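You operate a simulated robot arm through the tools that you are given. There is no shell and no other tool. Be economical: measure what you need, move in short steps, check, and stop when the job is done.

You are at the controls of a simulated two-armed robot. One attempt, no reset.

## Task
Hold the purple tub on the top of the teal bench steady with one hand, lift the jar with blue lid out of it with the other and set it down on the top of the teal bench. Set down upright: jar with blue lid.

Only the result counts: the job must be done as asked and must still hold three seconds after the hand-in. Knocking over, shifting, dropping, spilling or breaking anything else fails it. A push-on lid holds only when it is set on centred and level and pressed home; a screw cap is set on level and turned clockwise until tight.

## Robot
Two 7-joint arms with two-finger grippers on one trunk, on a base that drives. Base frame: it is fixed to the floor where the robot stands at the start and does not move with it; the origin is under the middle of the robot, x ahead of it, y to its left, z up; the surface under the hand at the start is at about z = 800. Readings come in mm, rad, newtons and seconds.
The left shoulder is at the start at [78, 151, 963], the right one opposite. With the tool pointing down near the work surface each hand reaches from about 280 to 800 mm from the robot's upright axis, wherever it stands, measured 20 degrees to its own side. Places, roughly: top of the teal bench [1000, 0, 800]. Payload 2.54 kg a hand.
Tool frame (each hand has its own): the origin (TCP) lies between the finger pads and is the grasp point; the fingertips stand 30 mm ahead of it; z points along the fingers, y is the line along which they close. Largest opening 116 mm; the body of the gripper starts 95 mm behind the TCP.
Orientation is that of the tool frame in the base frame, as a unit quaternion [w, x, y, z]. With the fingers straight down and closing along the base's y, the tool's x points along the base's -x, its y along +y and its z along -z.

## Interface
- The arms move only by the tool move_arm. It takes "left_rows", "right_rows" or both (then of equal length, played together; a hand with none holds still); each is one flat list of numbers, 7 for each row, row after row: the shift along the base's x, y, z in units of 25 mm (1.0 is 25 mm), then the turn, a rotation vector about the base's x, y, z in units of 8 degrees (1.0 is 8 degrees), then the finger opening in mm, from 0 to 116. In form: [x, y, z, ax, ay, az, claw, x, y, z, ax, ay, az, claw, ...]. A call has 1 to 20 rows; each row shifts and turns the commanded pose from where the row before left it. A call with a number of a shift or a turn outside -1 to 1 is refused whole. Each row takes 0.2 s and may step no farther than 50 mm and 0.15 rad from the row before; otherwise, or with a gripper value out of range, the whole call is refused. A pose out of reach is approached as far as the arm can. The call stops where the force on the tool passes 40 N (or 10 N more than at its start, if that is more) or the arm is blocked; 0.2 s more then pass. Each finger travels about 72 mm/s and halts on what it meets, pressing with about 44 N; the grip force reading is that of the motor and also rises with nothing between the fingers. The clock runs only during rows and for 0.2 s after the last one: add rows that do not move to give the fingers time. The reply holds the time, the measured pose of the TCP, the force on the tool along the base axes, the opening and the grip force, in the units named above and with some noise, with the torque about the TCP (base axes, N m) and any sound that the robot's microphone picked up.
- Cameras (640 x 400 px; columns grow to the right, rows downward): "scene" is now at [160.1, -20, 1101.3]; the picture's right is [-0.21, -0.98, 0.00], its down [-0.37, 0.08, -0.92] and it looks along [0.90, -0.19, -0.38] (base axes); focal length 214 px, centre (320, 200). "left" rides on the left gripper at [69, 15, -122] in its tool frame; the picture's right is [-0.21, 0.98, 0.00], its down [-0.83, -0.18, -0.53] and it looks along [-0.52, -0.11, 0.85] (tool axes); focal length 251 px, centre (320, 200). "right" rides on the right gripper at [69, -15, -122] in its tool frame; the picture's right is [0.22, 0.98, 0.00], its down [-0.83, 0.18, -0.53] and it looks along [-0.52, 0.12, 0.85] (tool axes); focal length 251 px, centre (320, 200). There is no depth. A picture from a camera that has moved, and an enlarged one, comes with that camera's place and axes in the base frame and with its lens.
- capture(camera): a new picture of that camera. It takes no simulated time.
- move_column(by): slides the trunk up (or, below 0, down) by that many mm; the arms and the scene camera ride with it, the base frame stays. It gives what a move gives, with no picture.
- roll_base(legs): drives the robot by 1 to 6 legs, each [ahead, left, turn to the left] in mm, mm and rad, along the robot's own axes; the way and the turn of a leg run together, so that a leg with both is an arc; at most 1500 mm and 3.142 rad a leg. The arms and the cameras ride along, it lands a little off, and it stops where it bumps. It gives what a move gives.
- head_to(pan, tilt): turns the head with the scene camera to pan (to the left, within 1.396 rad either way) and tilt (down, from -0.506 to 1.204), counted from straight ahead of the robot. It gives what a move gives.
- close_up(camera, box): a new picture of the part [left, top, right, bottom] of that camera's present view, enlarged. It takes no simulated time.
- job_done(): hands the job in; it is judged then, once.

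Go step by step. Nothing tells you exact positions but the pictures and the camera data: compare them with the known pose of the tool, close in by small moves and look again before you grip or let go. The budget is 120 turns and 100 pictures, counting those below and the enlarged ones. Unless the task says otherwise, let go and move clear before handing in, and close with one line.

The tools are called after "Request:" as name(argument=value, ...) on one line, values as JSON. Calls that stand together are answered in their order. move_arm: Moves the arms, as the interface text tells. Its arguments: {"type":"object","properties":{"left_rows":{"type":"array","items":{"type":"number"}},"right_rows":{"type":"array","items":{"type":"number"}}},"required":[]} The other tools are called the same way: move_column (by) slides the trunk up or down; roll_base (legs) drives the base; head_to (pan, tilt) turns the head that bears the scene camera; capture (camera) takes a picture; close_up (camera, box) takes an enlarged picture of a part of a camera's view; job_done () hands the job in.

At the start:

```text
clock: 0.0
left_position: [544.0, 117.7, 997.3]
left_tool_rot: [0.0, 0.0, 1.0, -0.001]
left_wrist_force: [0.2, 0.2, 0.7]
left_torque: [-0.01, 0.0, 0.01]
left_gripper_width: 116.1
left_gripper_force: 0.1
right_position: [396.7, -272.7, 1042.5]
right_tool_rot: [0.0, 0.001, 1.0, 0.0]
right_wrist_force: [0.8, 0.4, 0.3]
right_torque: [-0.01, -0.01, -0.01]
right_gripper_width: 115.9
right_gripper_force: 0.1
trunk travel left (down, up): [-200.0, 89.0]
robot x, y, heading: [0.1, 0.7, 0.002]
head pan, tilt: [-0.211, 0.393]
```

scene: 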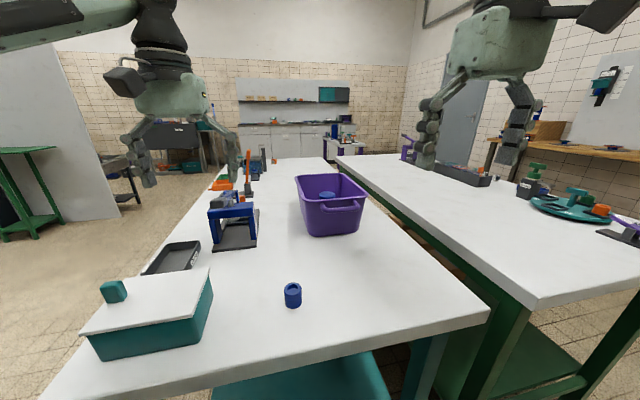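
right: 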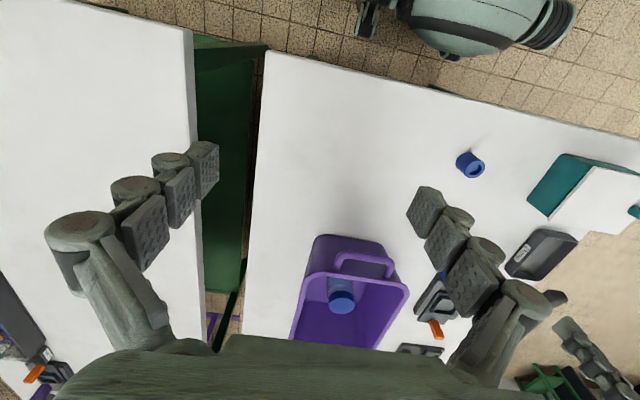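
left: 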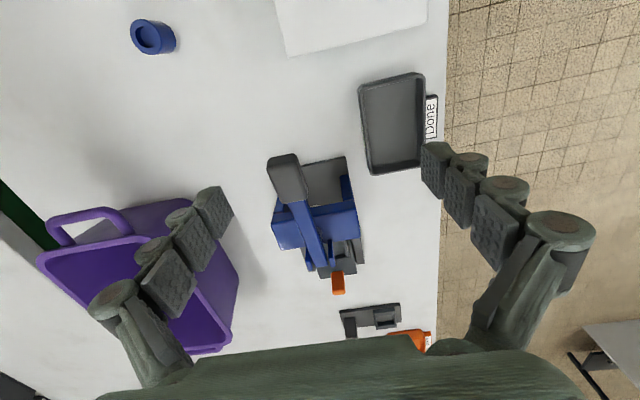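

I see the purple tub on the bench ahead, slightly to the right, with the blue-lidded jar inside. I'll look closer to measure.

Request:
close_up(camera="scene", box=[250, 150, 410, 250])

Request:
close_up(camera="right", box=[260, 220, 452, 340])

```text
4.00 times, centred on (330, 200) of scene
camera zoom: at [160.1, -20.0, 1101.3], right [-0.21, -0.98, 0.0], down [-0.37, 0.08, -0.92], along [0.9, -0.19, -0.38], focal length 858 px, centre (280, 200)
```

zoom: 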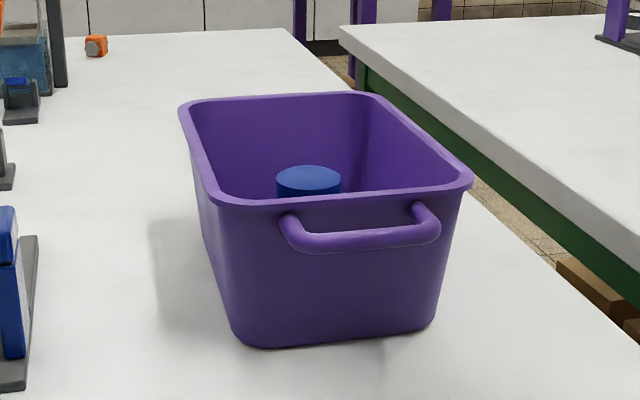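

```text
3.33 times, centred on (356, 280) of right
camera zoom: at [328.5, -288.5, 1163.2], right [-0.21, 0.98, 0.0], down [0.83, 0.18, 0.53], along [0.52, 0.11, -0.85], focal length 838 px, centre (200, -67)
```

zoom: 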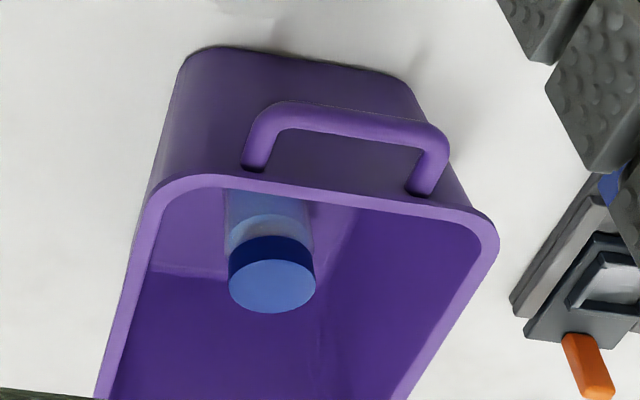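

The tub spans roughly x 620–855, y −82 to −245, with its rim at z≈900. The jar lid is at about [727,−162,872]. I'll bring the left hand above the tub's left wall near its front end first.

Request:
move_arm(left_rows=[0.49, -0.89, 0, 0, 0, 0, 60, 0.49, -0.89, 0, 0, 0, 0, 60, 0.49, -0.89, 0, 0, 0, 0, 60, 0.49, -0.89, 0, 0, 0, 0, 60, 0.49, -0.89, 0, 0, 0, 0, 60, 0.49, -0.89, 0, 0, 0, 0, 60, 0.49, -0.89, 0, 0, 0, 0, 60, 0.49, -0.89, 0, 0, 0, 0, 60, 0.49, -0.89, 0, 0, 0, 0, 60, 0, 0, 0, 0, 0, 0, 60])

Request:
capture(camera="left")

Request:
capture(camera="scene")

Request:
capture(camera="right")

```text
clock: 2.2
left_position: [646.3, -70.3, 996.9]
left_tool_rot: [-0.001, 0.001, 1.0, 0.0]
left_wrist_force: [0.1, -0.2, 0.0]
left_torque: [0.06, -0.02, 0.01]
left_gripper_width: 60.3
left_gripper_force: 0.0
left hand out of reach, approached as far as the arm can: row 9
right_position: [395.5, -273.0, 1041.8]
right_tool_rot: [0.0, 0.001, 1.0, 0.0]
right_wrist_force: [-0.1, 0.1, 0.2]
right_torque: [0.01, -0.02, 0.01]
right_gripper_width: 116.0
right_gripper_force: 0.0
trunk travel left (down, up): [-200.0, 89.0]
robot x, y, heading: [-0.3, -0.2, -0.0]
head pan, tilt: [-0.211, 0.393]
```

```text
94 pictures are left
camera left: at [576.8, -55.3, 1118.3], right [0.22, 0.98, 0.0], down [0.83, -0.18, 0.53], along [0.52, -0.11, -0.85], focal length 251 px, centre (320, 200)
```

left: 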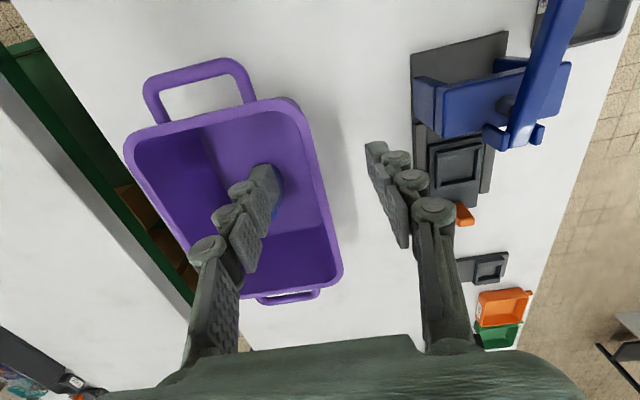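

```text
93 pictures are left
camera scene: at [160.1, -20.2, 1101.3], right [-0.21, -0.98, 0.0], down [-0.37, 0.08, -0.92], along [0.9, -0.19, -0.38], focal length 214 px, centre (320, 200)
```

scene: 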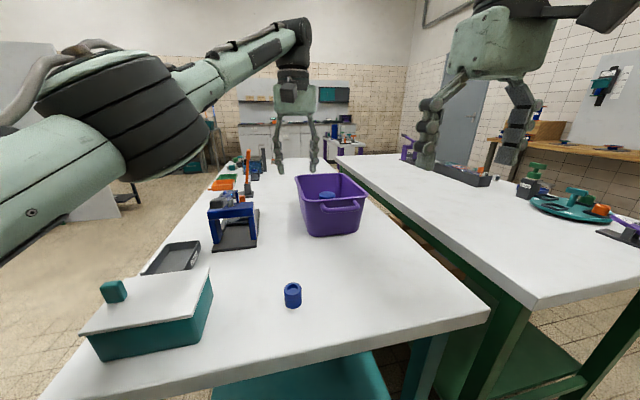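

```text
92 pictures are left
camera right: at [328.4, -288.7, 1163.2], right [-0.21, 0.98, 0.0], down [0.83, 0.18, 0.53], along [0.52, 0.11, -0.85], focal length 251 px, centre (320, 200)
```

right: 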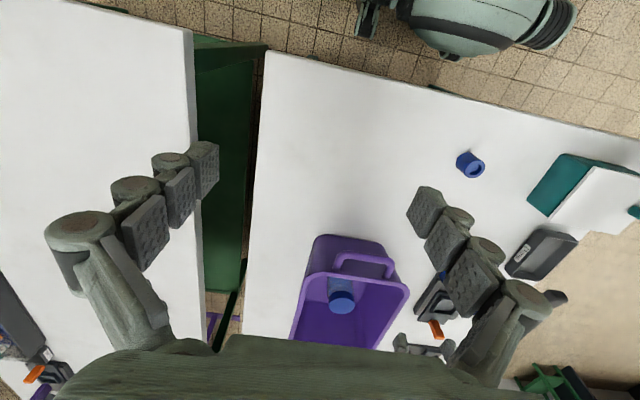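

The left hand reached its limit just short, so I'll raise the trunk and shift the base to the right. First I'll look down to see how much room there is ahead of the base.

Request:
head_to(pan=0.0, tilt=1.2)

Request:
capture(camera="scene")

```text
clock: 3.3
left_position: [645.1, -70.2, 997.7]
left_tool_rot: [0.0, 0.0, 1.0, 0.0]
left_wrist_force: [0.0, 0.2, -0.2]
left_torque: [0.0, 0.01, -0.02]
left_gripper_width: 59.9
left_gripper_force: 0.0
right_position: [396.7, -272.5, 1043.0]
right_tool_rot: [0.001, 0.002, 1.0, 0.0]
right_wrist_force: [-0.6, 0.1, -0.1]
right_torque: [-0.02, 0.0, 0.01]
right_gripper_width: 115.8
right_gripper_force: 0.1
trunk travel left (down, up): [-200.0, 89.0]
robot x, y, heading: [0.8, -1.6, 0.002]
head pan, tilt: [0.0, 1.201]
```

```text
91 pictures are left
camera scene: at [125.5, -0.5, 1037.9], right [0.0, -1.0, 0.0], down [-0.93, 0.0, -0.36], along [0.36, 0.0, -0.93], focal length 214 px, centre (320, 200)
```

scene: 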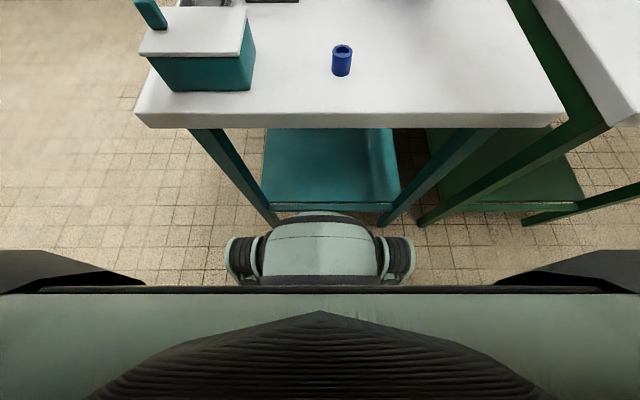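

There's no room ahead since the base already sits at the lower shelf, so I'll raise the trunk and slide the base 60 mm to the right.

Request:
move_column(by=85)

Request:
roll_base(legs=[[0, -60, 0]])

Request:
head_to(pan=-0.15, tilt=0.55)

Request:
capture(camera="scene")

Request:
capture(camera="left")

```text
clock: 4.5
left_position: [647.1, -69.5, 1083.0]
left_tool_rot: [0.001, 0.0, 1.0, 0.0]
left_wrist_force: [0.2, -0.7, -0.9]
left_torque: [0.0, -0.01, -0.01]
left_gripper_width: 60.1
left_gripper_force: 0.0
right_position: [396.8, -272.4, 1127.2]
right_tool_rot: [0.0, 0.0, 1.0, -0.001]
right_wrist_force: [-0.3, 0.1, -0.7]
right_torque: [-0.03, -0.03, 0.02]
right_gripper_width: 115.9
right_gripper_force: 0.0
trunk travel left (down, up): [-285.0, 4.0]
robot x, y, heading: [2.3, -0.6, 0.005]
head pan, tilt: [0.0, 1.201]
```

```text
clock: 5.8
left_position: [646.8, -131.1, 1083.6]
left_tool_rot: [-0.001, -0.001, 1.0, 0.001]
left_wrist_force: [-0.6, -0.3, -0.4]
left_torque: [0.01, -0.01, 0.0]
left_gripper_width: 59.9
left_gripper_force: 0.0
right_position: [397.1, -333.4, 1128.1]
right_tool_rot: [0.0, 0.001, 1.0, 0.001]
right_wrist_force: [0.2, 0.0, 0.1]
right_torque: [-0.05, -0.01, 0.02]
right_gripper_width: 116.1
right_gripper_force: 0.1
trunk travel left (down, up): [-285.0, 4.0]
robot x, y, heading: [-0.5, -62.8, 0.003]
head pan, tilt: [0.0, 1.201]
```

```text
clock: 6.8
left_position: [644.8, -130.5, 1082.8]
left_tool_rot: [0.0, 0.001, 1.0, 0.0]
left_wrist_force: [-0.2, 0.0, 0.4]
left_torque: [0.0, -0.01, 0.0]
left_gripper_width: 60.1
left_gripper_force: 0.0
right_position: [397.2, -333.5, 1127.9]
right_tool_rot: [0.0, 0.001, 1.0, 0.0]
right_wrist_force: [0.0, -0.3, -0.1]
right_torque: [-0.01, 0.02, 0.04]
right_gripper_width: 115.9
right_gripper_force: 0.1
trunk travel left (down, up): [-285.0, 4.0]
robot x, y, heading: [-1.1, -62.5, 0.001]
head pan, tilt: [-0.15, 0.55]
```

```text
90 pictures are left
camera scene: at [158.3, -74.8, 1171.9], right [-0.15, -0.99, 0.0], down [-0.52, 0.08, -0.85], along [0.84, -0.13, -0.52], focal length 214 px, centre (320, 200)
```

scene: 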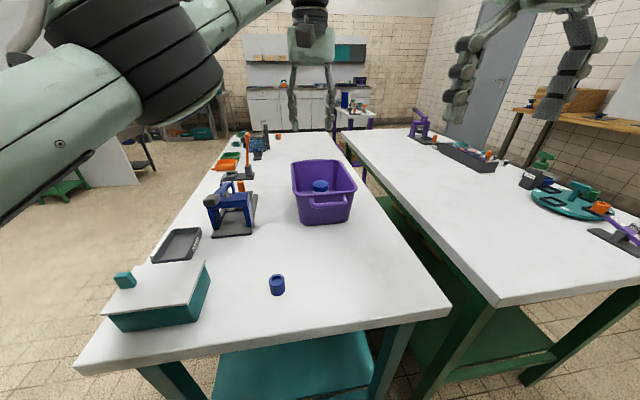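

```text
89 pictures are left
camera left: at [577.0, -115.7, 1203.3], right [0.21, 0.98, 0.0], down [0.83, -0.18, 0.53], along [0.52, -0.11, -0.85], focal length 251 px, centre (320, 200)
```

left: 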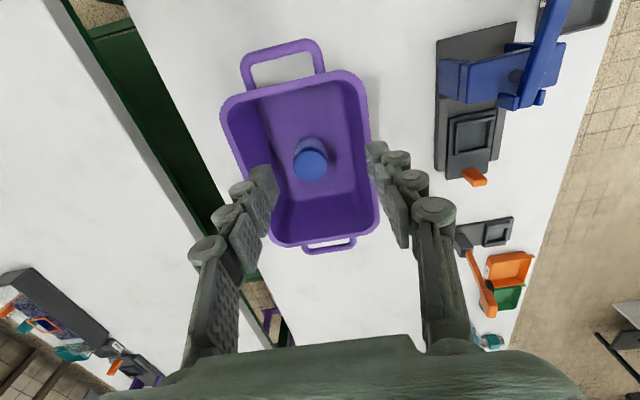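

From above, the tub's left wall centre is around y≈−84 at x≈655 and the jar is near [720,−160]. I'll bring the left hand above that wall.

Request:
move_arm(left_rows=[0.1, 0.46, -0.98, 0, 0, 0, 60, 0.1, 0.46, -0.98, 0, 0, 0, 60, 0.1, 0.46, -0.98, 0, 0, 0, 60, 0.1, 0.46, -0.98, 0, 0, 0, 60, 0, 0, 0, 0, 0, 0, 60])

Request:
capture(camera="left")

Request:
close_up(camera="scene", box=[256, 130, 384, 210])

```text
clock: 8.1
left_position: [652.1, -85.2, 986.4]
left_tool_rot: [0.0, 0.001, 1.0, -0.001]
left_wrist_force: [-0.3, 1.4, 0.4]
left_torque: [-0.03, -0.03, 0.03]
left_gripper_width: 60.1
left_gripper_force: 0.1
right_position: [396.8, -333.0, 1127.2]
right_tool_rot: [0.001, 0.001, 1.0, 0.0]
right_wrist_force: [0.4, -0.1, -0.2]
right_torque: [0.02, 0.03, 0.01]
right_gripper_width: 116.1
right_gripper_force: 0.1
trunk travel left (down, up): [-285.0, 4.0]
robot x, y, heading: [2.7, -59.8, 0.002]
head pan, tilt: [-0.15, 0.55]
```

```text
88 pictures are left
camera left: at [583.6, -70.3, 1107.4], right [0.21, 0.98, 0.0], down [0.83, -0.18, 0.53], along [0.52, -0.11, -0.85], focal length 251 px, centre (320, 200)
```

left: 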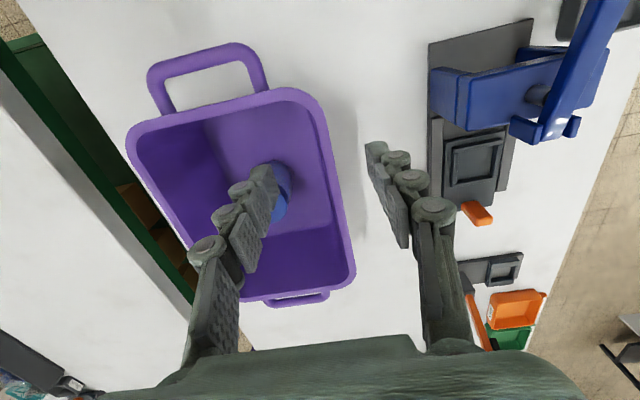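

```text
5.00 times, centred on (320, 170) of scene
camera zoom: at [158.1, -75.0, 1172.0], right [-0.15, -0.99, 0.0], down [-0.52, 0.08, -0.85], along [0.84, -0.13, -0.52], focal length 1072 px, centre (320, 350)
```

zoom: 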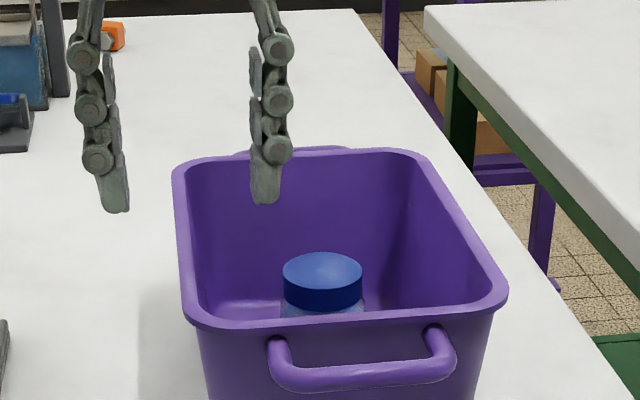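

The left wall centre is near y≈−84 and the fingers straddle it. I'll descend so the pads sit around the rim.

Request:
move_arm(left_rows=[0, 0, -0.9, 0, 0, 0, 60, 0, 0, -0.9, 0, 0, 0, 60, 0, 0, -0.9, 0, 0, 0, 50, 0, 0, -0.9, 0, 0, 0, 40, 0, 0, 0, 0, 0, 0, 40])

Request:
capture(camera="left")

Request:
close_up(camera="scene", box=[256, 140, 384, 220])

```text
clock: 9.2
left_position: [655.3, -85.7, 892.3]
left_tool_rot: [0.0, 0.0, 1.0, 0.0]
left_wrist_force: [-0.3, -0.8, 0.5]
left_torque: [-0.01, -0.01, -0.01]
left_gripper_width: 40.0
left_gripper_force: 0.0
right_position: [396.7, -333.8, 1128.0]
right_tool_rot: [0.001, 0.001, 1.0, 0.0]
right_wrist_force: [0.4, 0.0, -0.1]
right_torque: [-0.01, 0.0, 0.0]
right_gripper_width: 116.0
right_gripper_force: 0.2
trunk travel left (down, up): [-285.0, 4.0]
robot x, y, heading: [-3.0, -62.8, -0.002]
head pan, tilt: [-0.15, 0.55]
```

```text
86 pictures are left
camera left: at [586.9, -70.9, 1013.6], right [0.21, 0.98, 0.0], down [0.83, -0.18, 0.53], along [0.52, -0.11, -0.85], focal length 251 px, centre (320, 200)
```

left: 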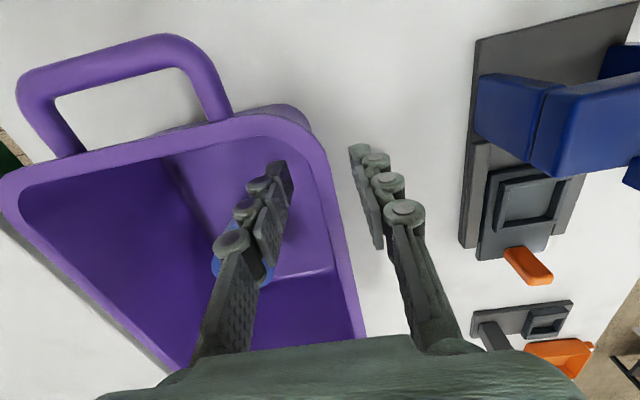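

```text
5.00 times, centred on (320, 180) of scene
camera zoom: at [158.2, -74.9, 1172.0], right [-0.15, -0.99, 0.0], down [-0.52, 0.08, -0.85], along [0.84, -0.13, -0.52], focal length 1072 px, centre (320, 300)
```

zoom: 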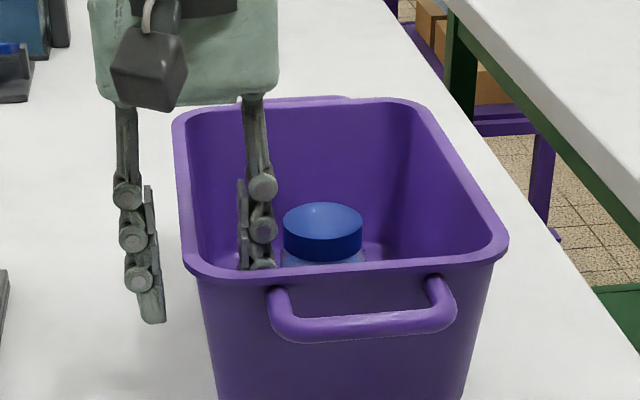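

The rim centre is about 3 mm to the left of the grip centre. I'll nudge the hand and close gently.

Request:
move_arm(left_rows=[0, 0.1, 0, 0, 0, 0, 30, 0, 0, 0, 0, 0, 0, 24, 0, 0, 0, 0, 0, 0, 18, 0, 0, 0, 0, 0, 0, 14, 0, 0, 0, 0, 0, 0, 10, 0, 0, 0, 0, 0, 0, 6])

Request:
capture(camera="left")

Request:
close_up(camera="scene", box=[256, 140, 384, 220])

```text
clock: 10.7
left_position: [656.0, -83.5, 893.8]
left_tool_rot: [0.0, 0.0, 1.0, 0.001]
left_wrist_force: [0.2, -1.1, 0.0]
left_torque: [-0.21, -0.06, -0.15]
left_gripper_width: 7.4
left_gripper_force: 4.7
right_position: [397.0, -333.7, 1128.5]
right_tool_rot: [0.0, 0.0, 1.0, 0.0]
right_wrist_force: [0.2, -0.5, -0.2]
right_torque: [0.02, 0.01, 0.01]
right_gripper_width: 115.8
right_gripper_force: 0.1
trunk travel left (down, up): [-285.0, 4.0]
robot x, y, heading: [-3.9, -58.5, -0.001]
head pan, tilt: [-0.15, 0.55]
```

```text
84 pictures are left
camera left: at [586.9, -68.0, 1014.9], right [0.21, 0.98, 0.0], down [0.83, -0.18, 0.53], along [0.52, -0.11, -0.85], focal length 251 px, centre (320, 200)
```

left: 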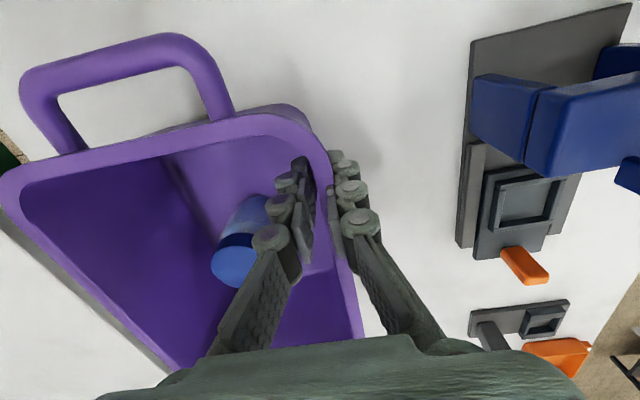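

```text
5.00 times, centred on (320, 180) of scene
camera zoom: at [158.3, -75.1, 1172.0], right [-0.15, -0.99, 0.0], down [-0.52, 0.08, -0.85], along [0.84, -0.13, -0.52], focal length 1072 px, centre (320, 300)
```

zoom: 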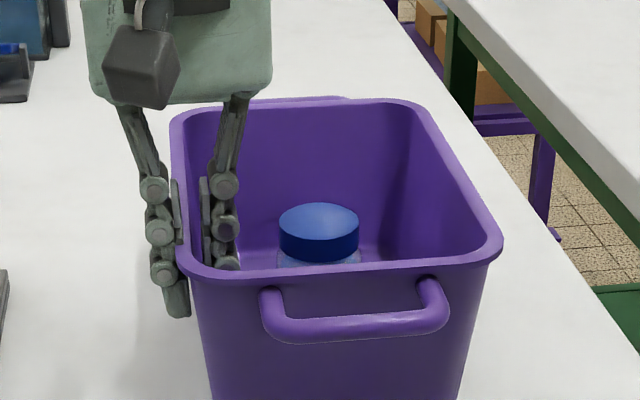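

The left hand has hold of the tub wall, which moved about 2 mm at most. Next I'll bring the right hand in from the right side, above the tub.

Request:
move_arm(right_rows=[0.92, 0.3, -0.366, 0, 0, 0, 90, 0.92, 0.3, -0.366, 0, 0, 0, 90, 0.92, 0.3, -0.366, 0, 0, 0, 90, 0.92, 0.3, -0.366, 0, 0, 0, 90, 0.92, 0.3, -0.366, 0, 0, 0, 90, 0.92, 0.3, -0.366, 0, 0, 0, 90, 0.92, 0.3, -0.366, 0, 0, 0, 90, 0.92, 0.3, -0.366, 0, 0, 0, 90, 0.92, 0.3, -0.366, 0, 0, 0, 90, 0.92, 0.3, -0.366, 0, 0, 0, 90, 0.92, 0.3, -0.366, 0, 0, 0, 90, 0.92, 0.3, -0.366, 0, 0, 0, 90, 0.92, 0.3, -0.366, 0, 0, 0, 90, 0.92, 0.3, -0.366, 0, 0, 0, 84])

Request:
capture(camera="right")

Request:
capture(camera="scene")

```text
clock: 13.7
left_position: [655.7, -82.2, 894.3]
left_tool_rot: [0.0, 0.0, 1.0, 0.001]
left_wrist_force: [0.6, -0.3, 0.3]
left_torque: [-0.41, 0.17, -0.23]
left_gripper_width: 6.9
left_gripper_force: 10.4
right_position: [646.4, -275.5, 979.4]
right_tool_rot: [0.001, 0.001, 1.0, 0.001]
right_wrist_force: [-0.1, -0.9, -1.2]
right_torque: [0.0, 0.04, -0.01]
right_gripper_width: 84.0
right_gripper_force: 0.0
right hand out of reach, approached as far as the arm can: row 10, 11, 12, 13, 14
trunk travel left (down, up): [-285.0, 4.0]
robot x, y, heading: [0.1, -59.4, -0.006]
head pan, tilt: [-0.15, 0.55]
```

```text
82 pictures are left
camera right: at [577.5, -292.3, 1099.5], right [-0.21, 0.98, 0.0], down [0.82, 0.18, 0.54], along [0.52, 0.11, -0.84], focal length 251 px, centre (320, 200)
```

right: 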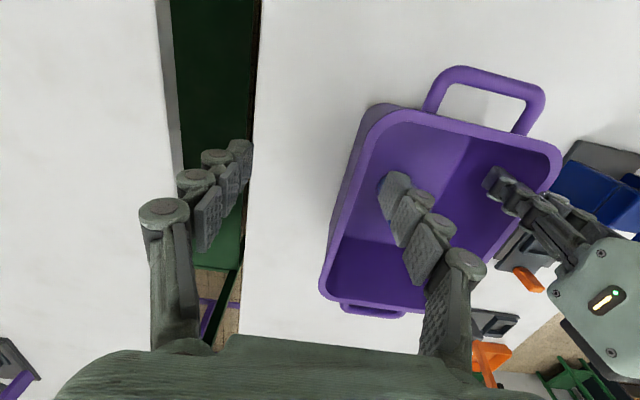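

```text
81 pictures are left
camera scene: at [158.3, -74.9, 1172.0], right [-0.15, -0.99, 0.0], down [-0.52, 0.08, -0.85], along [0.84, -0.13, -0.52], focal length 214 px, centre (320, 200)
```

scene: 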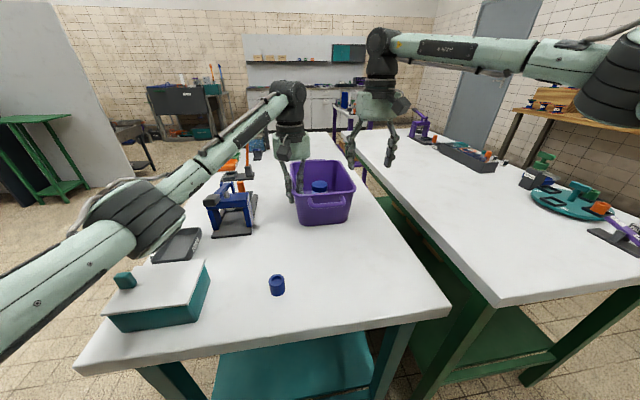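

The right hand stopped short although the elbow is still bent, so this may be a wrist or joint limit. I'll try a small onward move to see how it responds.

Request:
move_arm(right_rows=[0, 0, 0, 0, 0, 0, 84, 0, 0, 0, 0, 0, 0, 84, 0, 0, 0, 0, 0, 0, 84, 0, 0, 0, 0, 0, 0, 84])

```text
clock: 14.7
left_position: [656.0, -82.1, 893.4]
left_tool_rot: [0.0, 0.0, 1.0, 0.001]
left_wrist_force: [-0.2, 0.0, 0.0]
left_torque: [-0.09, 0.05, 0.0]
left_gripper_width: 7.2
left_gripper_force: 1.0
right_position: [645.6, -275.8, 979.9]
right_tool_rot: [0.001, 0.001, 1.0, 0.002]
right_wrist_force: [0.1, 0.4, -0.3]
right_torque: [0.0, -0.01, 0.0]
right_gripper_width: 83.9
right_gripper_force: 0.0
trunk travel left (down, up): [-285.0, 4.0]
robot x, y, heading: [-1.5, -60.8, -0.001]
head pan, tilt: [-0.15, 0.55]
```

Request:
move_arm(right_rows=[0, 0.5, 0, 0, 0, 0, 84, 0, 0.5, 0, 0, 0, 0, 84, 0, 0.5, 0, 0, 0, 0, 84, 0.5, 0, 0, 0, 0, 0, 84, 0.5, 0, 0, 0, 0, 0, 84], left_rows=[0, 0, 0, 0, 0, 0, 5, 0, 0, 0, 0, 0, 0, 4, 0, 0, 0, 0, 0, 0, 3, 0, 0, 0, 0, 0, 0, 2, 0, 0, 0, 0, 0, 0, 2])

```text
clock: 15.8
left_position: [656.2, -82.4, 894.0]
left_tool_rot: [0.001, 0.0, 1.0, 0.0]
left_wrist_force: [-0.7, -4.1, 5.9]
left_torque: [-1.45, 0.05, -0.16]
left_gripper_width: 6.1
left_gripper_force: 34.1
right_position: [636.3, -260.6, 974.2]
right_tool_rot: [0.002, 0.001, 1.0, 0.001]
right_wrist_force: [0.5, -0.6, -0.7]
right_torque: [0.0, 0.03, 0.02]
right_gripper_width: 83.8
right_gripper_force: 0.1
right hand out of reach, approached as far as the arm can: row 1, 2, 3, 4, 5
trunk travel left (down, up): [-285.0, 4.0]
robot x, y, heading: [-1.4, -60.6, 0.002]
head pan, tilt: [-0.15, 0.55]
```

The left hand holds the tub firmly, but the right arm really is out of reach here. I'll check the room between the base and the bench again.

Request:
head_to(pan=0.0, tilt=1.2)

Request:
close_up(camera="scene", box=[200, 110, 440, 260])

```text
clock: 16.9
left_position: [654.7, -82.2, 893.7]
left_tool_rot: [0.0, -0.001, 1.0, 0.0]
left_wrist_force: [0.6, -2.5, 4.7]
left_torque: [-1.42, -0.19, -0.2]
left_gripper_width: 6.0
left_gripper_force: 33.9
right_position: [636.8, -261.6, 974.0]
right_tool_rot: [0.001, 0.002, 1.0, 0.002]
right_wrist_force: [-0.3, 0.5, 0.6]
right_torque: [-0.02, -0.02, 0.0]
right_gripper_width: 84.2
right_gripper_force: 0.0
trunk travel left (down, up): [-285.0, 4.0]
robot x, y, heading: [-0.6, -61.4, 0.0]
head pan, tilt: [0.0, 1.201]
```

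```text
2.67 times, centred on (320, 185) of scene
camera zoom: at [125.0, -61.5, 1123.0], right [0.0, -1.0, 0.0], down [-0.93, 0.0, -0.36], along [0.36, 0.0, -0.93], focal length 572 px, centre (320, 240)
```

zoom: 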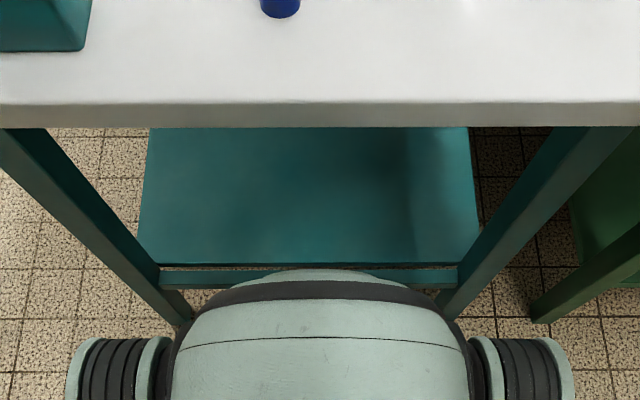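

The shapes in view belong to the trunk, so there is probably about 100 mm free ahead. I'll release the tub, raise the left hand and drive forward carefully.

Request:
move_arm(left_rows=[0, 0, 0, 0, 0, 0, 10, 0, 0, 0, 0, 0, 0, 20, 0, 0, 0, 0, 0, 0, 34, 0, 0, 0, 0, 0, 0, 44, 0, 0, 0.6, 0, 0, 0, 44, 0, 0, 1, 0, 0, 0, 44, 0, 0, 1, 0, 0, 0, 44, 0, 0, 1, 0, 0, 0, 44, 0, 0, 1, 0, 0, 0, 44])

Request:
roll_base(legs=[[50, 0, 0]])

Request:
capture(camera="scene")

```text
clock: 18.9
left_position: [656.1, -81.5, 1009.8]
left_tool_rot: [0.0, 0.0, 1.0, 0.0]
left_wrist_force: [-0.6, 0.5, -0.2]
left_torque: [0.02, -0.04, 0.0]
left_gripper_width: 43.9
left_gripper_force: 0.0
right_position: [637.3, -260.2, 975.4]
right_tool_rot: [0.002, 0.0, 1.0, 0.002]
right_wrist_force: [-0.6, -0.3, 0.7]
right_torque: [0.02, 0.0, 0.02]
right_gripper_width: 83.8
right_gripper_force: 0.1
trunk travel left (down, up): [-285.0, 4.0]
robot x, y, heading: [-2.4, -57.5, -0.001]
head pan, tilt: [0.0, 1.201]
```

```text
clock: 19.8
left_position: [707.4, -84.0, 1009.2]
left_tool_rot: [-0.001, 0.001, 1.0, -0.001]
left_wrist_force: [0.6, -0.1, -1.1]
left_torque: [-0.03, 0.01, -0.03]
left_gripper_width: 44.3
left_gripper_force: 0.1
right_position: [689.8, -262.0, 973.4]
right_tool_rot: [0.001, 0.001, 1.0, 0.001]
right_wrist_force: [-0.3, 0.3, -0.7]
right_torque: [-0.02, 0.02, 0.01]
right_gripper_width: 83.9
right_gripper_force: 0.0
trunk travel left (down, up): [-285.0, 4.0]
robot x, y, heading: [51.2, -60.8, -0.001]
head pan, tilt: [0.0, 1.201]
```

```text
79 pictures are left
camera scene: at [177.8, -61.7, 1122.7], right [0.0, -1.0, 0.0], down [-0.93, 0.0, -0.36], along [0.36, 0.0, -0.93], focal length 214 px, centre (320, 200)
```

scene: 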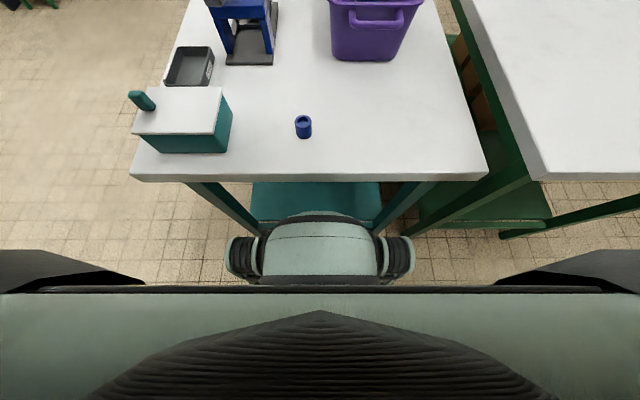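

That went without contact, so I'll go another 45 mm.

Request:
roll_base(legs=[[45, 0, 0]])

Request:
head_to(pan=-0.15, tilt=0.6)

Request:
capture(camera="scene")

Request:
capture(camera="left")

Request:
capture(camera="right")

```text
clock: 20.7
left_position: [721.2, -84.4, 1009.6]
left_tool_rot: [0.001, 0.003, 1.0, 0.0]
left_wrist_force: [-1.3, 0.9, -1.4]
left_torque: [0.0, -0.04, 0.0]
left_gripper_width: 43.8
left_gripper_force: 0.1
right_position: [700.9, -263.4, 974.5]
right_tool_rot: [0.001, 0.004, 1.0, 0.001]
right_wrist_force: [-0.7, 0.6, -0.2]
right_torque: [-0.02, -0.06, 0.03]
right_gripper_width: 83.7
right_gripper_force: 0.1
trunk travel left (down, up): [-285.0, 4.0]
robot x, y, heading: [62.9, -59.9, -0.005]
head pan, tilt: [0.0, 1.201]
stopped in leg 1: the robot was blocked; the commanded pose is now the measured one
```

```text
clock: 21.7
left_position: [721.1, -84.2, 1009.7]
left_tool_rot: [0.0, 0.003, 1.0, 0.0]
left_wrist_force: [0.1, -0.1, 0.1]
left_torque: [-0.01, -0.02, 0.02]
left_gripper_width: 44.0
left_gripper_force: 0.0
right_position: [701.2, -265.8, 975.3]
right_tool_rot: [0.001, 0.004, 1.0, 0.001]
right_wrist_force: [-0.7, 0.4, -0.6]
right_torque: [0.02, 0.05, 0.0]
right_gripper_width: 83.7
right_gripper_force: 0.1
trunk travel left (down, up): [-285.0, 4.0]
robot x, y, heading: [66.3, -58.9, -0.007]
head pan, tilt: [-0.15, 0.6]
```

```text
78 pictures are left
camera scene: at [222.2, -74.1, 1167.4], right [-0.16, -0.99, 0.0], down [-0.56, 0.09, -0.82], along [0.81, -0.13, -0.57], focal length 214 px, centre (320, 200)
```

scene: 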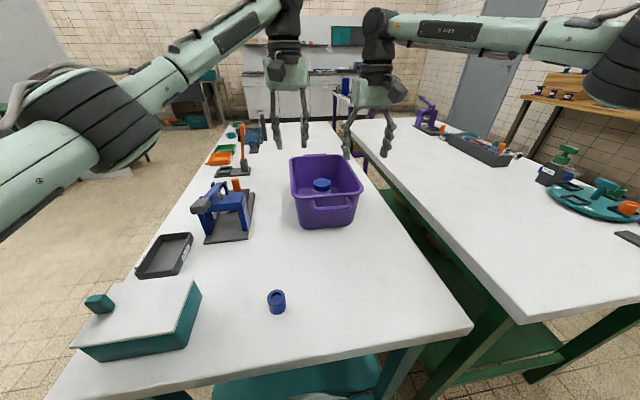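

```text
77 pictures are left
camera left: at [652.6, -69.1, 1131.2], right [0.22, 0.98, 0.0], down [0.82, -0.19, 0.53], along [0.52, -0.12, -0.85], focal length 251 px, centre (320, 200)
```

left: 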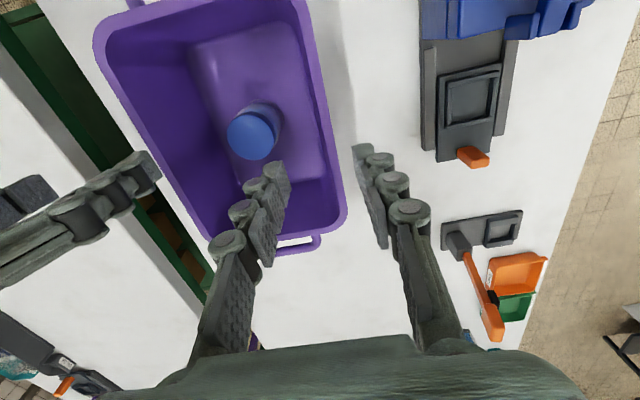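

```text
76 pictures are left
camera right: at [632.4, -279.3, 1095.0], right [-0.21, 0.98, 0.0], down [0.83, 0.17, 0.54], along [0.53, 0.11, -0.84], focal length 251 px, centre (320, 200)
```

right: 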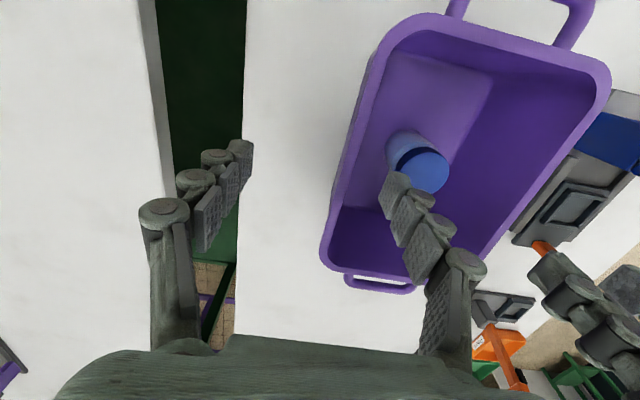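

The base stopped at x≈65 and everything on the bench looks undisturbed. Both wrist cameras put the jar at about [717,−157]. I'll move the left hand back to x≈655 and test the right hand's reach over the jar.

Request:
move_arm(left_rows=[-0.88, 0, 0, 0, 0, 0, 44, -0.88, 0, 0, 0, 0, 0, 44, -0.88, 0, 0, 0, 0, 0, 44, 0, 0, 0, 0, 0, 0, 44, 0, 0, 0, 0, 0, 0, 44, 0, 0, 0, 0, 0, 0, 44, 0, 0, 0, 0, 0, 0, 44, 0, 0, 0, 0, 0, 0, 44], right_rows=[0, 0, 0, 0, 0, 0, 84, 0, 0, 0, 0, 0, 0, 84, 0, 0, 0, 0, 0, 0, 84, 0.13, 0.87, 0, 0, 0, 0, 84, 0.13, 0.87, 0, 0, 0, 0, 84, 0.13, 0.87, 0, 0, 0, 0, 84, 0.13, 0.87, 0, 0, 0, 0, 84, 0.13, 0.87, 0, 0, 0, 0, 84])

Request:
capture(camera="right")

Request:
capture(camera="scene")

```text
clock: 23.5
left_position: [656.8, -84.1, 1010.8]
left_tool_rot: [0.0, 0.003, 1.0, 0.001]
left_wrist_force: [0.3, -0.2, -0.1]
left_torque: [0.0, 0.0, 0.01]
left_gripper_width: 44.1
left_gripper_force: 0.1
right_position: [656.8, -208.2, 964.8]
right_tool_rot: [0.003, 0.004, 1.0, 0.001]
right_wrist_force: [-0.1, -0.5, -0.4]
right_torque: [0.01, 0.02, -0.01]
right_gripper_width: 84.3
right_gripper_force: 0.0
right hand out of reach, approached as far as the arm can: row 4, 5, 6, 7, 8
trunk travel left (down, up): [-285.0, 4.0]
robot x, y, heading: [65.2, -61.7, -0.008]
head pan, tilt: [-0.15, 0.6]
```

```text
75 pictures are left
camera right: at [587.6, -223.7, 1085.0], right [-0.21, 0.98, 0.0], down [0.82, 0.17, 0.54], along [0.53, 0.11, -0.84], focal length 251 px, centre (320, 200)
```

right: 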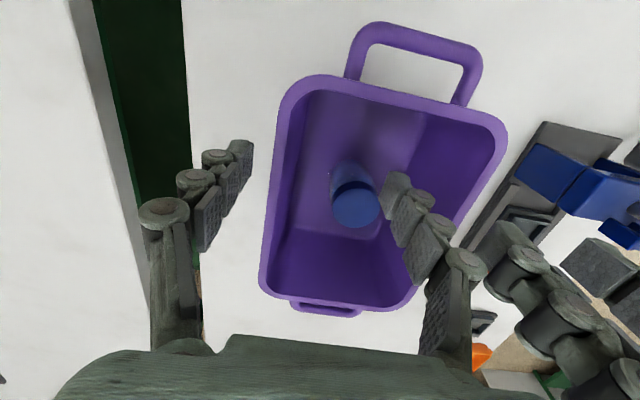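

```text
74 pictures are left
camera scene: at [222.1, -74.1, 1167.5], right [-0.16, -0.99, 0.0], down [-0.56, 0.09, -0.83], along [0.81, -0.13, -0.56], focal length 214 px, centre (320, 200)
```

scene: 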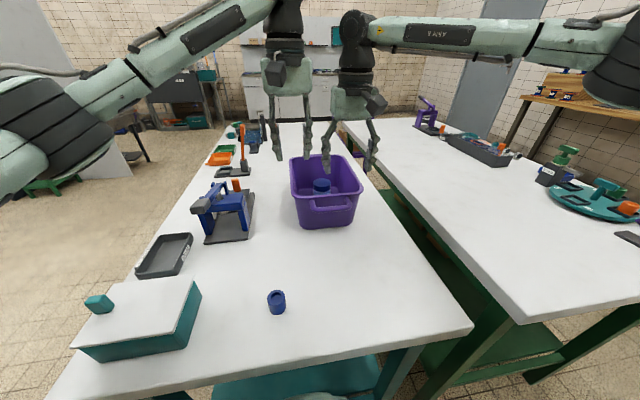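

The right arm seems to be in a poor elbow posture for reaching inward. I'll back it out over the free bench on the right, bring it lower there, and then extend forward to test its reach.

Request:
move_arm(right_rows=[-0.6, -0.8, 0, 0, 0, 0, 84, -0.6, -0.8, 0, 0, 0, 0, 84, -0.6, -0.8, 0, 0, 0, 0, 84, -0.6, -0.8, 0, 0, 0, 0, 84, -0.9, -0.2, 0, 0, 0, 0, 84, -0.9, 0, 0, 0, 0, 0, 84, -0.9, 0, 0, 0, 0, 0, 84, -0.9, 0.5, 0, 0, 0, 0, 84, 0, 0.8, 0, 0, 0, 0, 84, 0, 0.8, 0, 0, 0, 0, 84, 0, 0.8, 0, 0, 0, 0, 84, 0, 0.8, 0, 0, 0, 0, 84])

Request:
capture(camera="scene")

```text
clock: 26.1
left_position: [657.3, -84.0, 1009.7]
left_tool_rot: [0.0, 0.003, 1.0, 0.0]
left_wrist_force: [0.6, -0.7, -1.0]
left_torque: [0.02, 0.02, 0.01]
left_gripper_width: 44.1
left_gripper_force: 0.0
right_position: [507.1, -200.0, 964.9]
right_tool_rot: [0.002, 0.005, 1.0, 0.001]
right_wrist_force: [-0.2, 0.2, -0.3]
right_torque: [-0.01, -0.02, 0.0]
right_gripper_width: 83.8
right_gripper_force: 0.1
trunk travel left (down, up): [-285.0, 4.0]
robot x, y, heading: [63.9, -60.7, -0.004]
head pan, tilt: [-0.15, 0.6]
```

```text
73 pictures are left
camera scene: at [222.2, -73.8, 1167.5], right [-0.16, -0.99, 0.0], down [-0.56, 0.09, -0.83], along [0.81, -0.13, -0.56], focal length 214 px, centre (320, 200)
```

scene: 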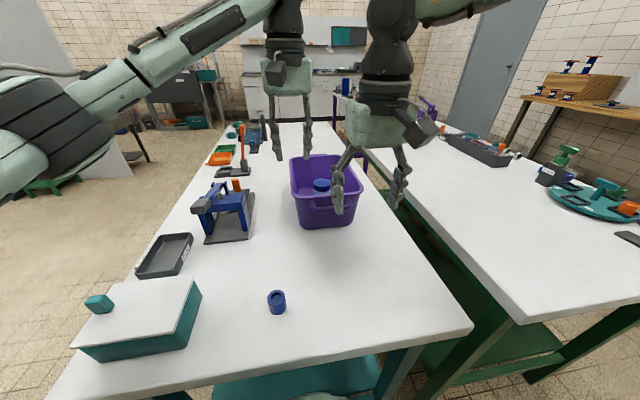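

I'll move the left hand aside and bring the right one inward first. The left arm's elbow settled low that way, so the right may do the same before it extends over the jar.

Request:
move_arm(left_rows=[-0.4, 0.9, 0, 0, 0, 0, 44, -0.4, 0.9, 0, 0, 0, 0, 44, -0.4, 0.9, 0, 0, 0, 0, 44, -0.4, 0.9, 0, 0, 0, 0, 44, 0, 0.9, 0, 0, 0, 0, 44, 0, 0.9, 0, 0, 0, 0, 44, 0, 0.9, 0, 0, 0, 0, 44, 0, 0.9, 0, 0, 0, 0, 44, 0, 0.9, 0, 0, 0, 0, 44, 0, 0, 0, 0, 0, 0, 44, 0, 0, 0, 0, 0, 0, 44, 0, 0, 0, 0, 0, 0, 44], right_rows=[0.4, 0.1, 0.26, 0, 0, 0, 84, 0.4, 0.1, 0.26, 0, 0, 0, 84, 0.4, 0.1, 0.26, 0, 0, 0, 84, 0.4, 0.1, 0.26, 0, 0, 0, 84, 0.4, 0.1, 0.26, 0, 0, 0, 84, 0.1, 0.8, 0, 0, 0, 0, 84, 0.1, 0.8, 0, 0, 0, 0, 84, 0.1, 0.8, 0, 0, 0, 0, 84, 0.1, 0.8, 0, 0, 0, 0, 84, 0.1, 0.8, 0, 0, 0, 0, 84, 0.1, 0.8, 0, 0, 0, 0, 84, 0.1, 0.8, 0, 0, 0, 0, 84])

Request:
capture(camera="scene")

```text
clock: 28.7
left_position: [617.1, 120.3, 1009.2]
left_tool_rot: [0.0, 0.004, 1.0, 0.0]
left_wrist_force: [0.5, -0.7, -0.9]
left_torque: [0.02, 0.02, 0.03]
left_gripper_width: 43.9
left_gripper_force: 0.0
right_position: [557.4, -145.6, 997.2]
right_tool_rot: [0.002, 0.005, 1.0, 0.0]
right_wrist_force: [-0.1, 0.0, 0.0]
right_torque: [0.04, 0.0, -0.02]
right_gripper_width: 83.9
right_gripper_force: 0.1
right hand out of reach, approached as far as the arm can: row 8, 9, 10, 11, 12
trunk travel left (down, up): [-285.0, 4.0]
robot x, y, heading: [65.3, -61.1, -0.011]
head pan, tilt: [-0.15, 0.6]
```

```text
72 pictures are left
camera scene: at [222.1, -74.1, 1167.5], right [-0.16, -0.99, 0.0], down [-0.56, 0.09, -0.83], along [0.81, -0.13, -0.56], focal length 214 px, centre (320, 200)
```

scene: 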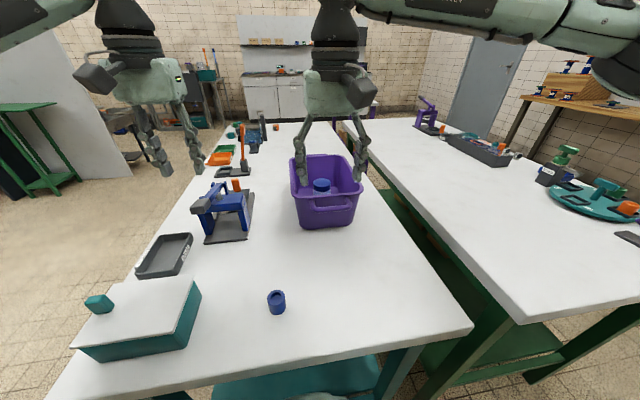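

The right arm stops again with its forearm swung far sideways, which suggests a wrist-roll limit. I'll yaw the right tool to test that.

Request:
move_arm(right_rows=[0, 0, 0, 0, 0, 1, 84, 0, 0, 0, 0, 0, 1, 84, 0, 0, 0, 0, 0, 1, 84, 0, 0.5, 0, 0, 0, 0, 84, 0, 0.5, 0, 0, 0, 0, 84, 0, 0.5, 0, 0, 0, 0, 84, 0, 0.5, 0, 0, 0, 0, 84])

```text
clock: 30.3
left_position: [616.6, 120.0, 1010.2]
left_tool_rot: [0.0, 0.004, 1.0, 0.0]
left_wrist_force: [0.1, -0.9, -0.5]
left_torque: [-0.02, -0.03, 0.0]
left_gripper_width: 44.0
left_gripper_force: 0.1
right_position: [557.8, -145.2, 997.9]
right_tool_rot: [0.002, -0.204, 0.979, 0.001]
right_wrist_force: [0.1, -0.1, -0.3]
right_torque: [-0.03, -0.02, -0.01]
right_gripper_width: 84.0
right_gripper_force: 0.0
right hand out of reach, approached as far as the arm can: row 4, 5, 6, 7
trunk travel left (down, up): [-285.0, 4.0]
robot x, y, heading: [66.4, -62.6, -0.005]
head pan, tilt: [-0.15, 0.6]
```

Yaw isn't the limit; the elbow itself is stuck out wide. I'll retreat, restore the yaw and lower the hand over free bench to drop the elbow.

Request:
move_arm(right_rows=[-0.8, -0.5, 0, 0, 0, -1, 84, -0.8, -0.5, 0, 0, 0, -1, 84, -0.8, -0.5, 0, 0, 0, -1, 84, -0.5, -0.5, 0, 0, 0, 0, 84, 0, -0.2, -0.95, 0, 0, 0, 84, 0, 0, -0.95, 0, 0, 0, 84, 0, 0, -0.95, 0, 0, 0, 84, 0, 0, -0.95, 0, 0, 0, 84, 0, 0, -0.95, 0, 0, 0, 84, 0, 0, -0.95, 0, 0, 0, 84])

Request:
capture(camera="scene")

```text
clock: 32.5
left_position: [616.6, 120.7, 1010.0]
left_tool_rot: [0.0, 0.003, 1.0, -0.001]
left_wrist_force: [-0.2, -0.5, -0.6]
left_torque: [-0.01, -0.02, 0.01]
left_gripper_width: 44.1
left_gripper_force: 0.0
right_position: [485.7, -203.1, 857.5]
right_tool_rot: [0.001, 0.005, 1.0, 0.001]
right_wrist_force: [0.6, 0.7, -0.4]
right_torque: [-0.01, 0.0, 0.01]
right_gripper_width: 83.9
right_gripper_force: 0.1
trunk travel left (down, up): [-285.0, 4.0]
robot x, y, heading: [67.1, -61.2, -0.006]
head pan, tilt: [-0.15, 0.6]
```

```text
71 pictures are left
camera scene: at [222.4, -74.1, 1167.5], right [-0.16, -0.99, 0.0], down [-0.56, 0.09, -0.82], along [0.81, -0.13, -0.57], focal length 214 px, centre (320, 200)
```

scene: 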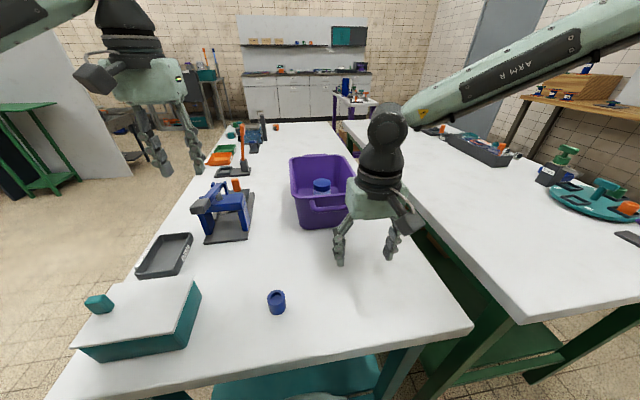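

Request:
move_arm(right_rows=[0, 0.5, 0.5, 0, 0, 0, 84, 0, 0.9, 0.5, 0, 0, 0, 84, 0, 0.9, 0.3, 0, 0, 0, 84, 0, 0.9, 0, 0, 0, 0, 84, 0, 0.9, 0, 0, 0, 0, 84, 0, 0.9, 0, 0, 0, 0, 84, 0, 0.9, 0, 0, 0, 0, 84])

Request:
capture(camera="scene")

```text
clock: 34.1
left_position: [616.7, 120.6, 1010.3]
left_tool_rot: [0.0, 0.003, 1.0, -0.001]
left_wrist_force: [-0.1, -0.3, -0.3]
left_torque: [-0.02, 0.02, 0.03]
left_gripper_width: 44.0
left_gripper_force: 0.1
right_position: [478.9, -118.9, 890.8]
right_tool_rot: [0.003, 0.005, 1.0, 0.002]
right_wrist_force: [-0.3, -0.6, 0.3]
right_torque: [0.02, -0.01, 0.02]
right_gripper_width: 83.9
right_gripper_force: 0.1
right hand out of reach, approached as far as the arm can: row 5, 6, 7
trunk travel left (down, up): [-285.0, 4.0]
robot x, y, heading: [67.9, -57.5, -0.008]
head pan, tilt: [-0.15, 0.6]
```

```text
70 pictures are left
camera scene: at [222.0, -74.1, 1167.5], right [-0.16, -0.99, 0.0], down [-0.56, 0.09, -0.83], along [0.82, -0.13, -0.56], focal length 214 px, centre (320, 200)
```

scene: 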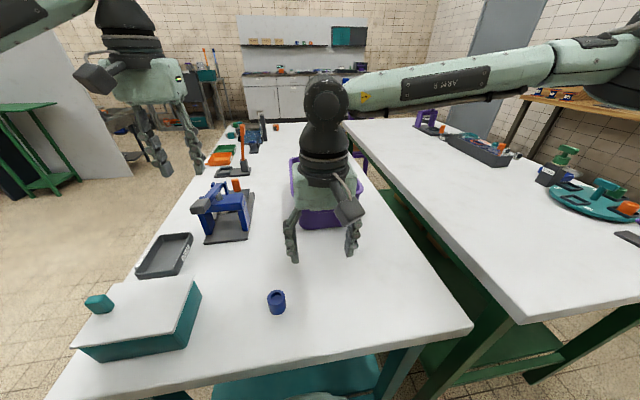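

The same limit shows up again, so I'll swap roles. The right hand can reach the tub's right wall, and the left arm has the better posture for the jar. I'll bring the right hand above the right wall.

Request:
move_arm(right_rows=[0, -0.97, 0.8, 0, 0, 0, 60, 0, -0.97, 0.8, 0, 0, 0, 60, 0, -0.97, 0.8, 0, 0, 0, 60, 0, -0.97, 0.8, 0, 0, 0, 60, 0, -0.97, 0.8, 0, 0, 0, 60, 0.83, 0, 0, 0, 0, 0, 60, 0.83, 0, 0, 0, 0, 0, 60, 0.83, 0, 0, 0, 0, 0, 60, 0.83, 0, 0, 0, 0, 0, 60, 0.83, 0, 0, 0, 0, 0, 60, 0.83, 0, 0, 0, 0, 0, 60, 0.83, 0, 0, 0, 0, 0, 60, 0.83, 0, 0, 0, 0, 0, 60])

Request:
capture(camera="right")

```text
clock: 36.9
left_position: [617.3, 119.5, 1009.1]
left_tool_rot: [0.0, 0.004, 1.0, -0.001]
left_wrist_force: [0.5, 0.0, -1.2]
left_torque: [0.03, 0.03, -0.01]
left_gripper_width: 43.8
left_gripper_force: 0.0
right_position: [647.0, -238.4, 989.8]
right_tool_rot: [0.0, 0.004, 1.0, 0.002]
right_wrist_force: [0.6, 0.4, 0.4]
right_torque: [0.02, -0.05, 0.01]
right_gripper_width: 59.8
right_gripper_force: 0.0
trunk travel left (down, up): [-285.0, 4.0]
robot x, y, heading: [68.0, -59.5, -0.005]
head pan, tilt: [-0.15, 0.6]
```

```text
69 pictures are left
camera right: at [578.3, -254.4, 1110.0], right [-0.21, 0.98, 0.0], down [0.83, 0.17, 0.54], along [0.52, 0.11, -0.84], focal length 251 px, centre (320, 200)
```

right: 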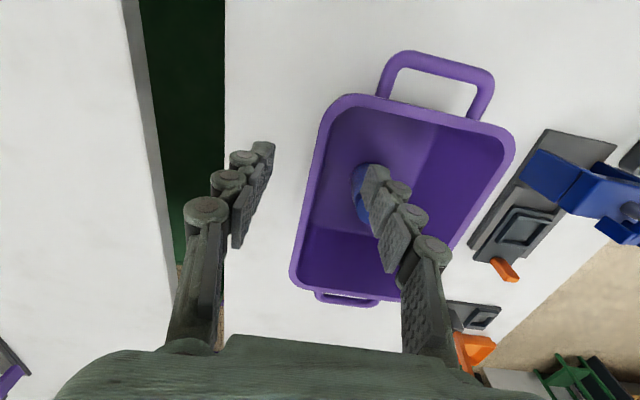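

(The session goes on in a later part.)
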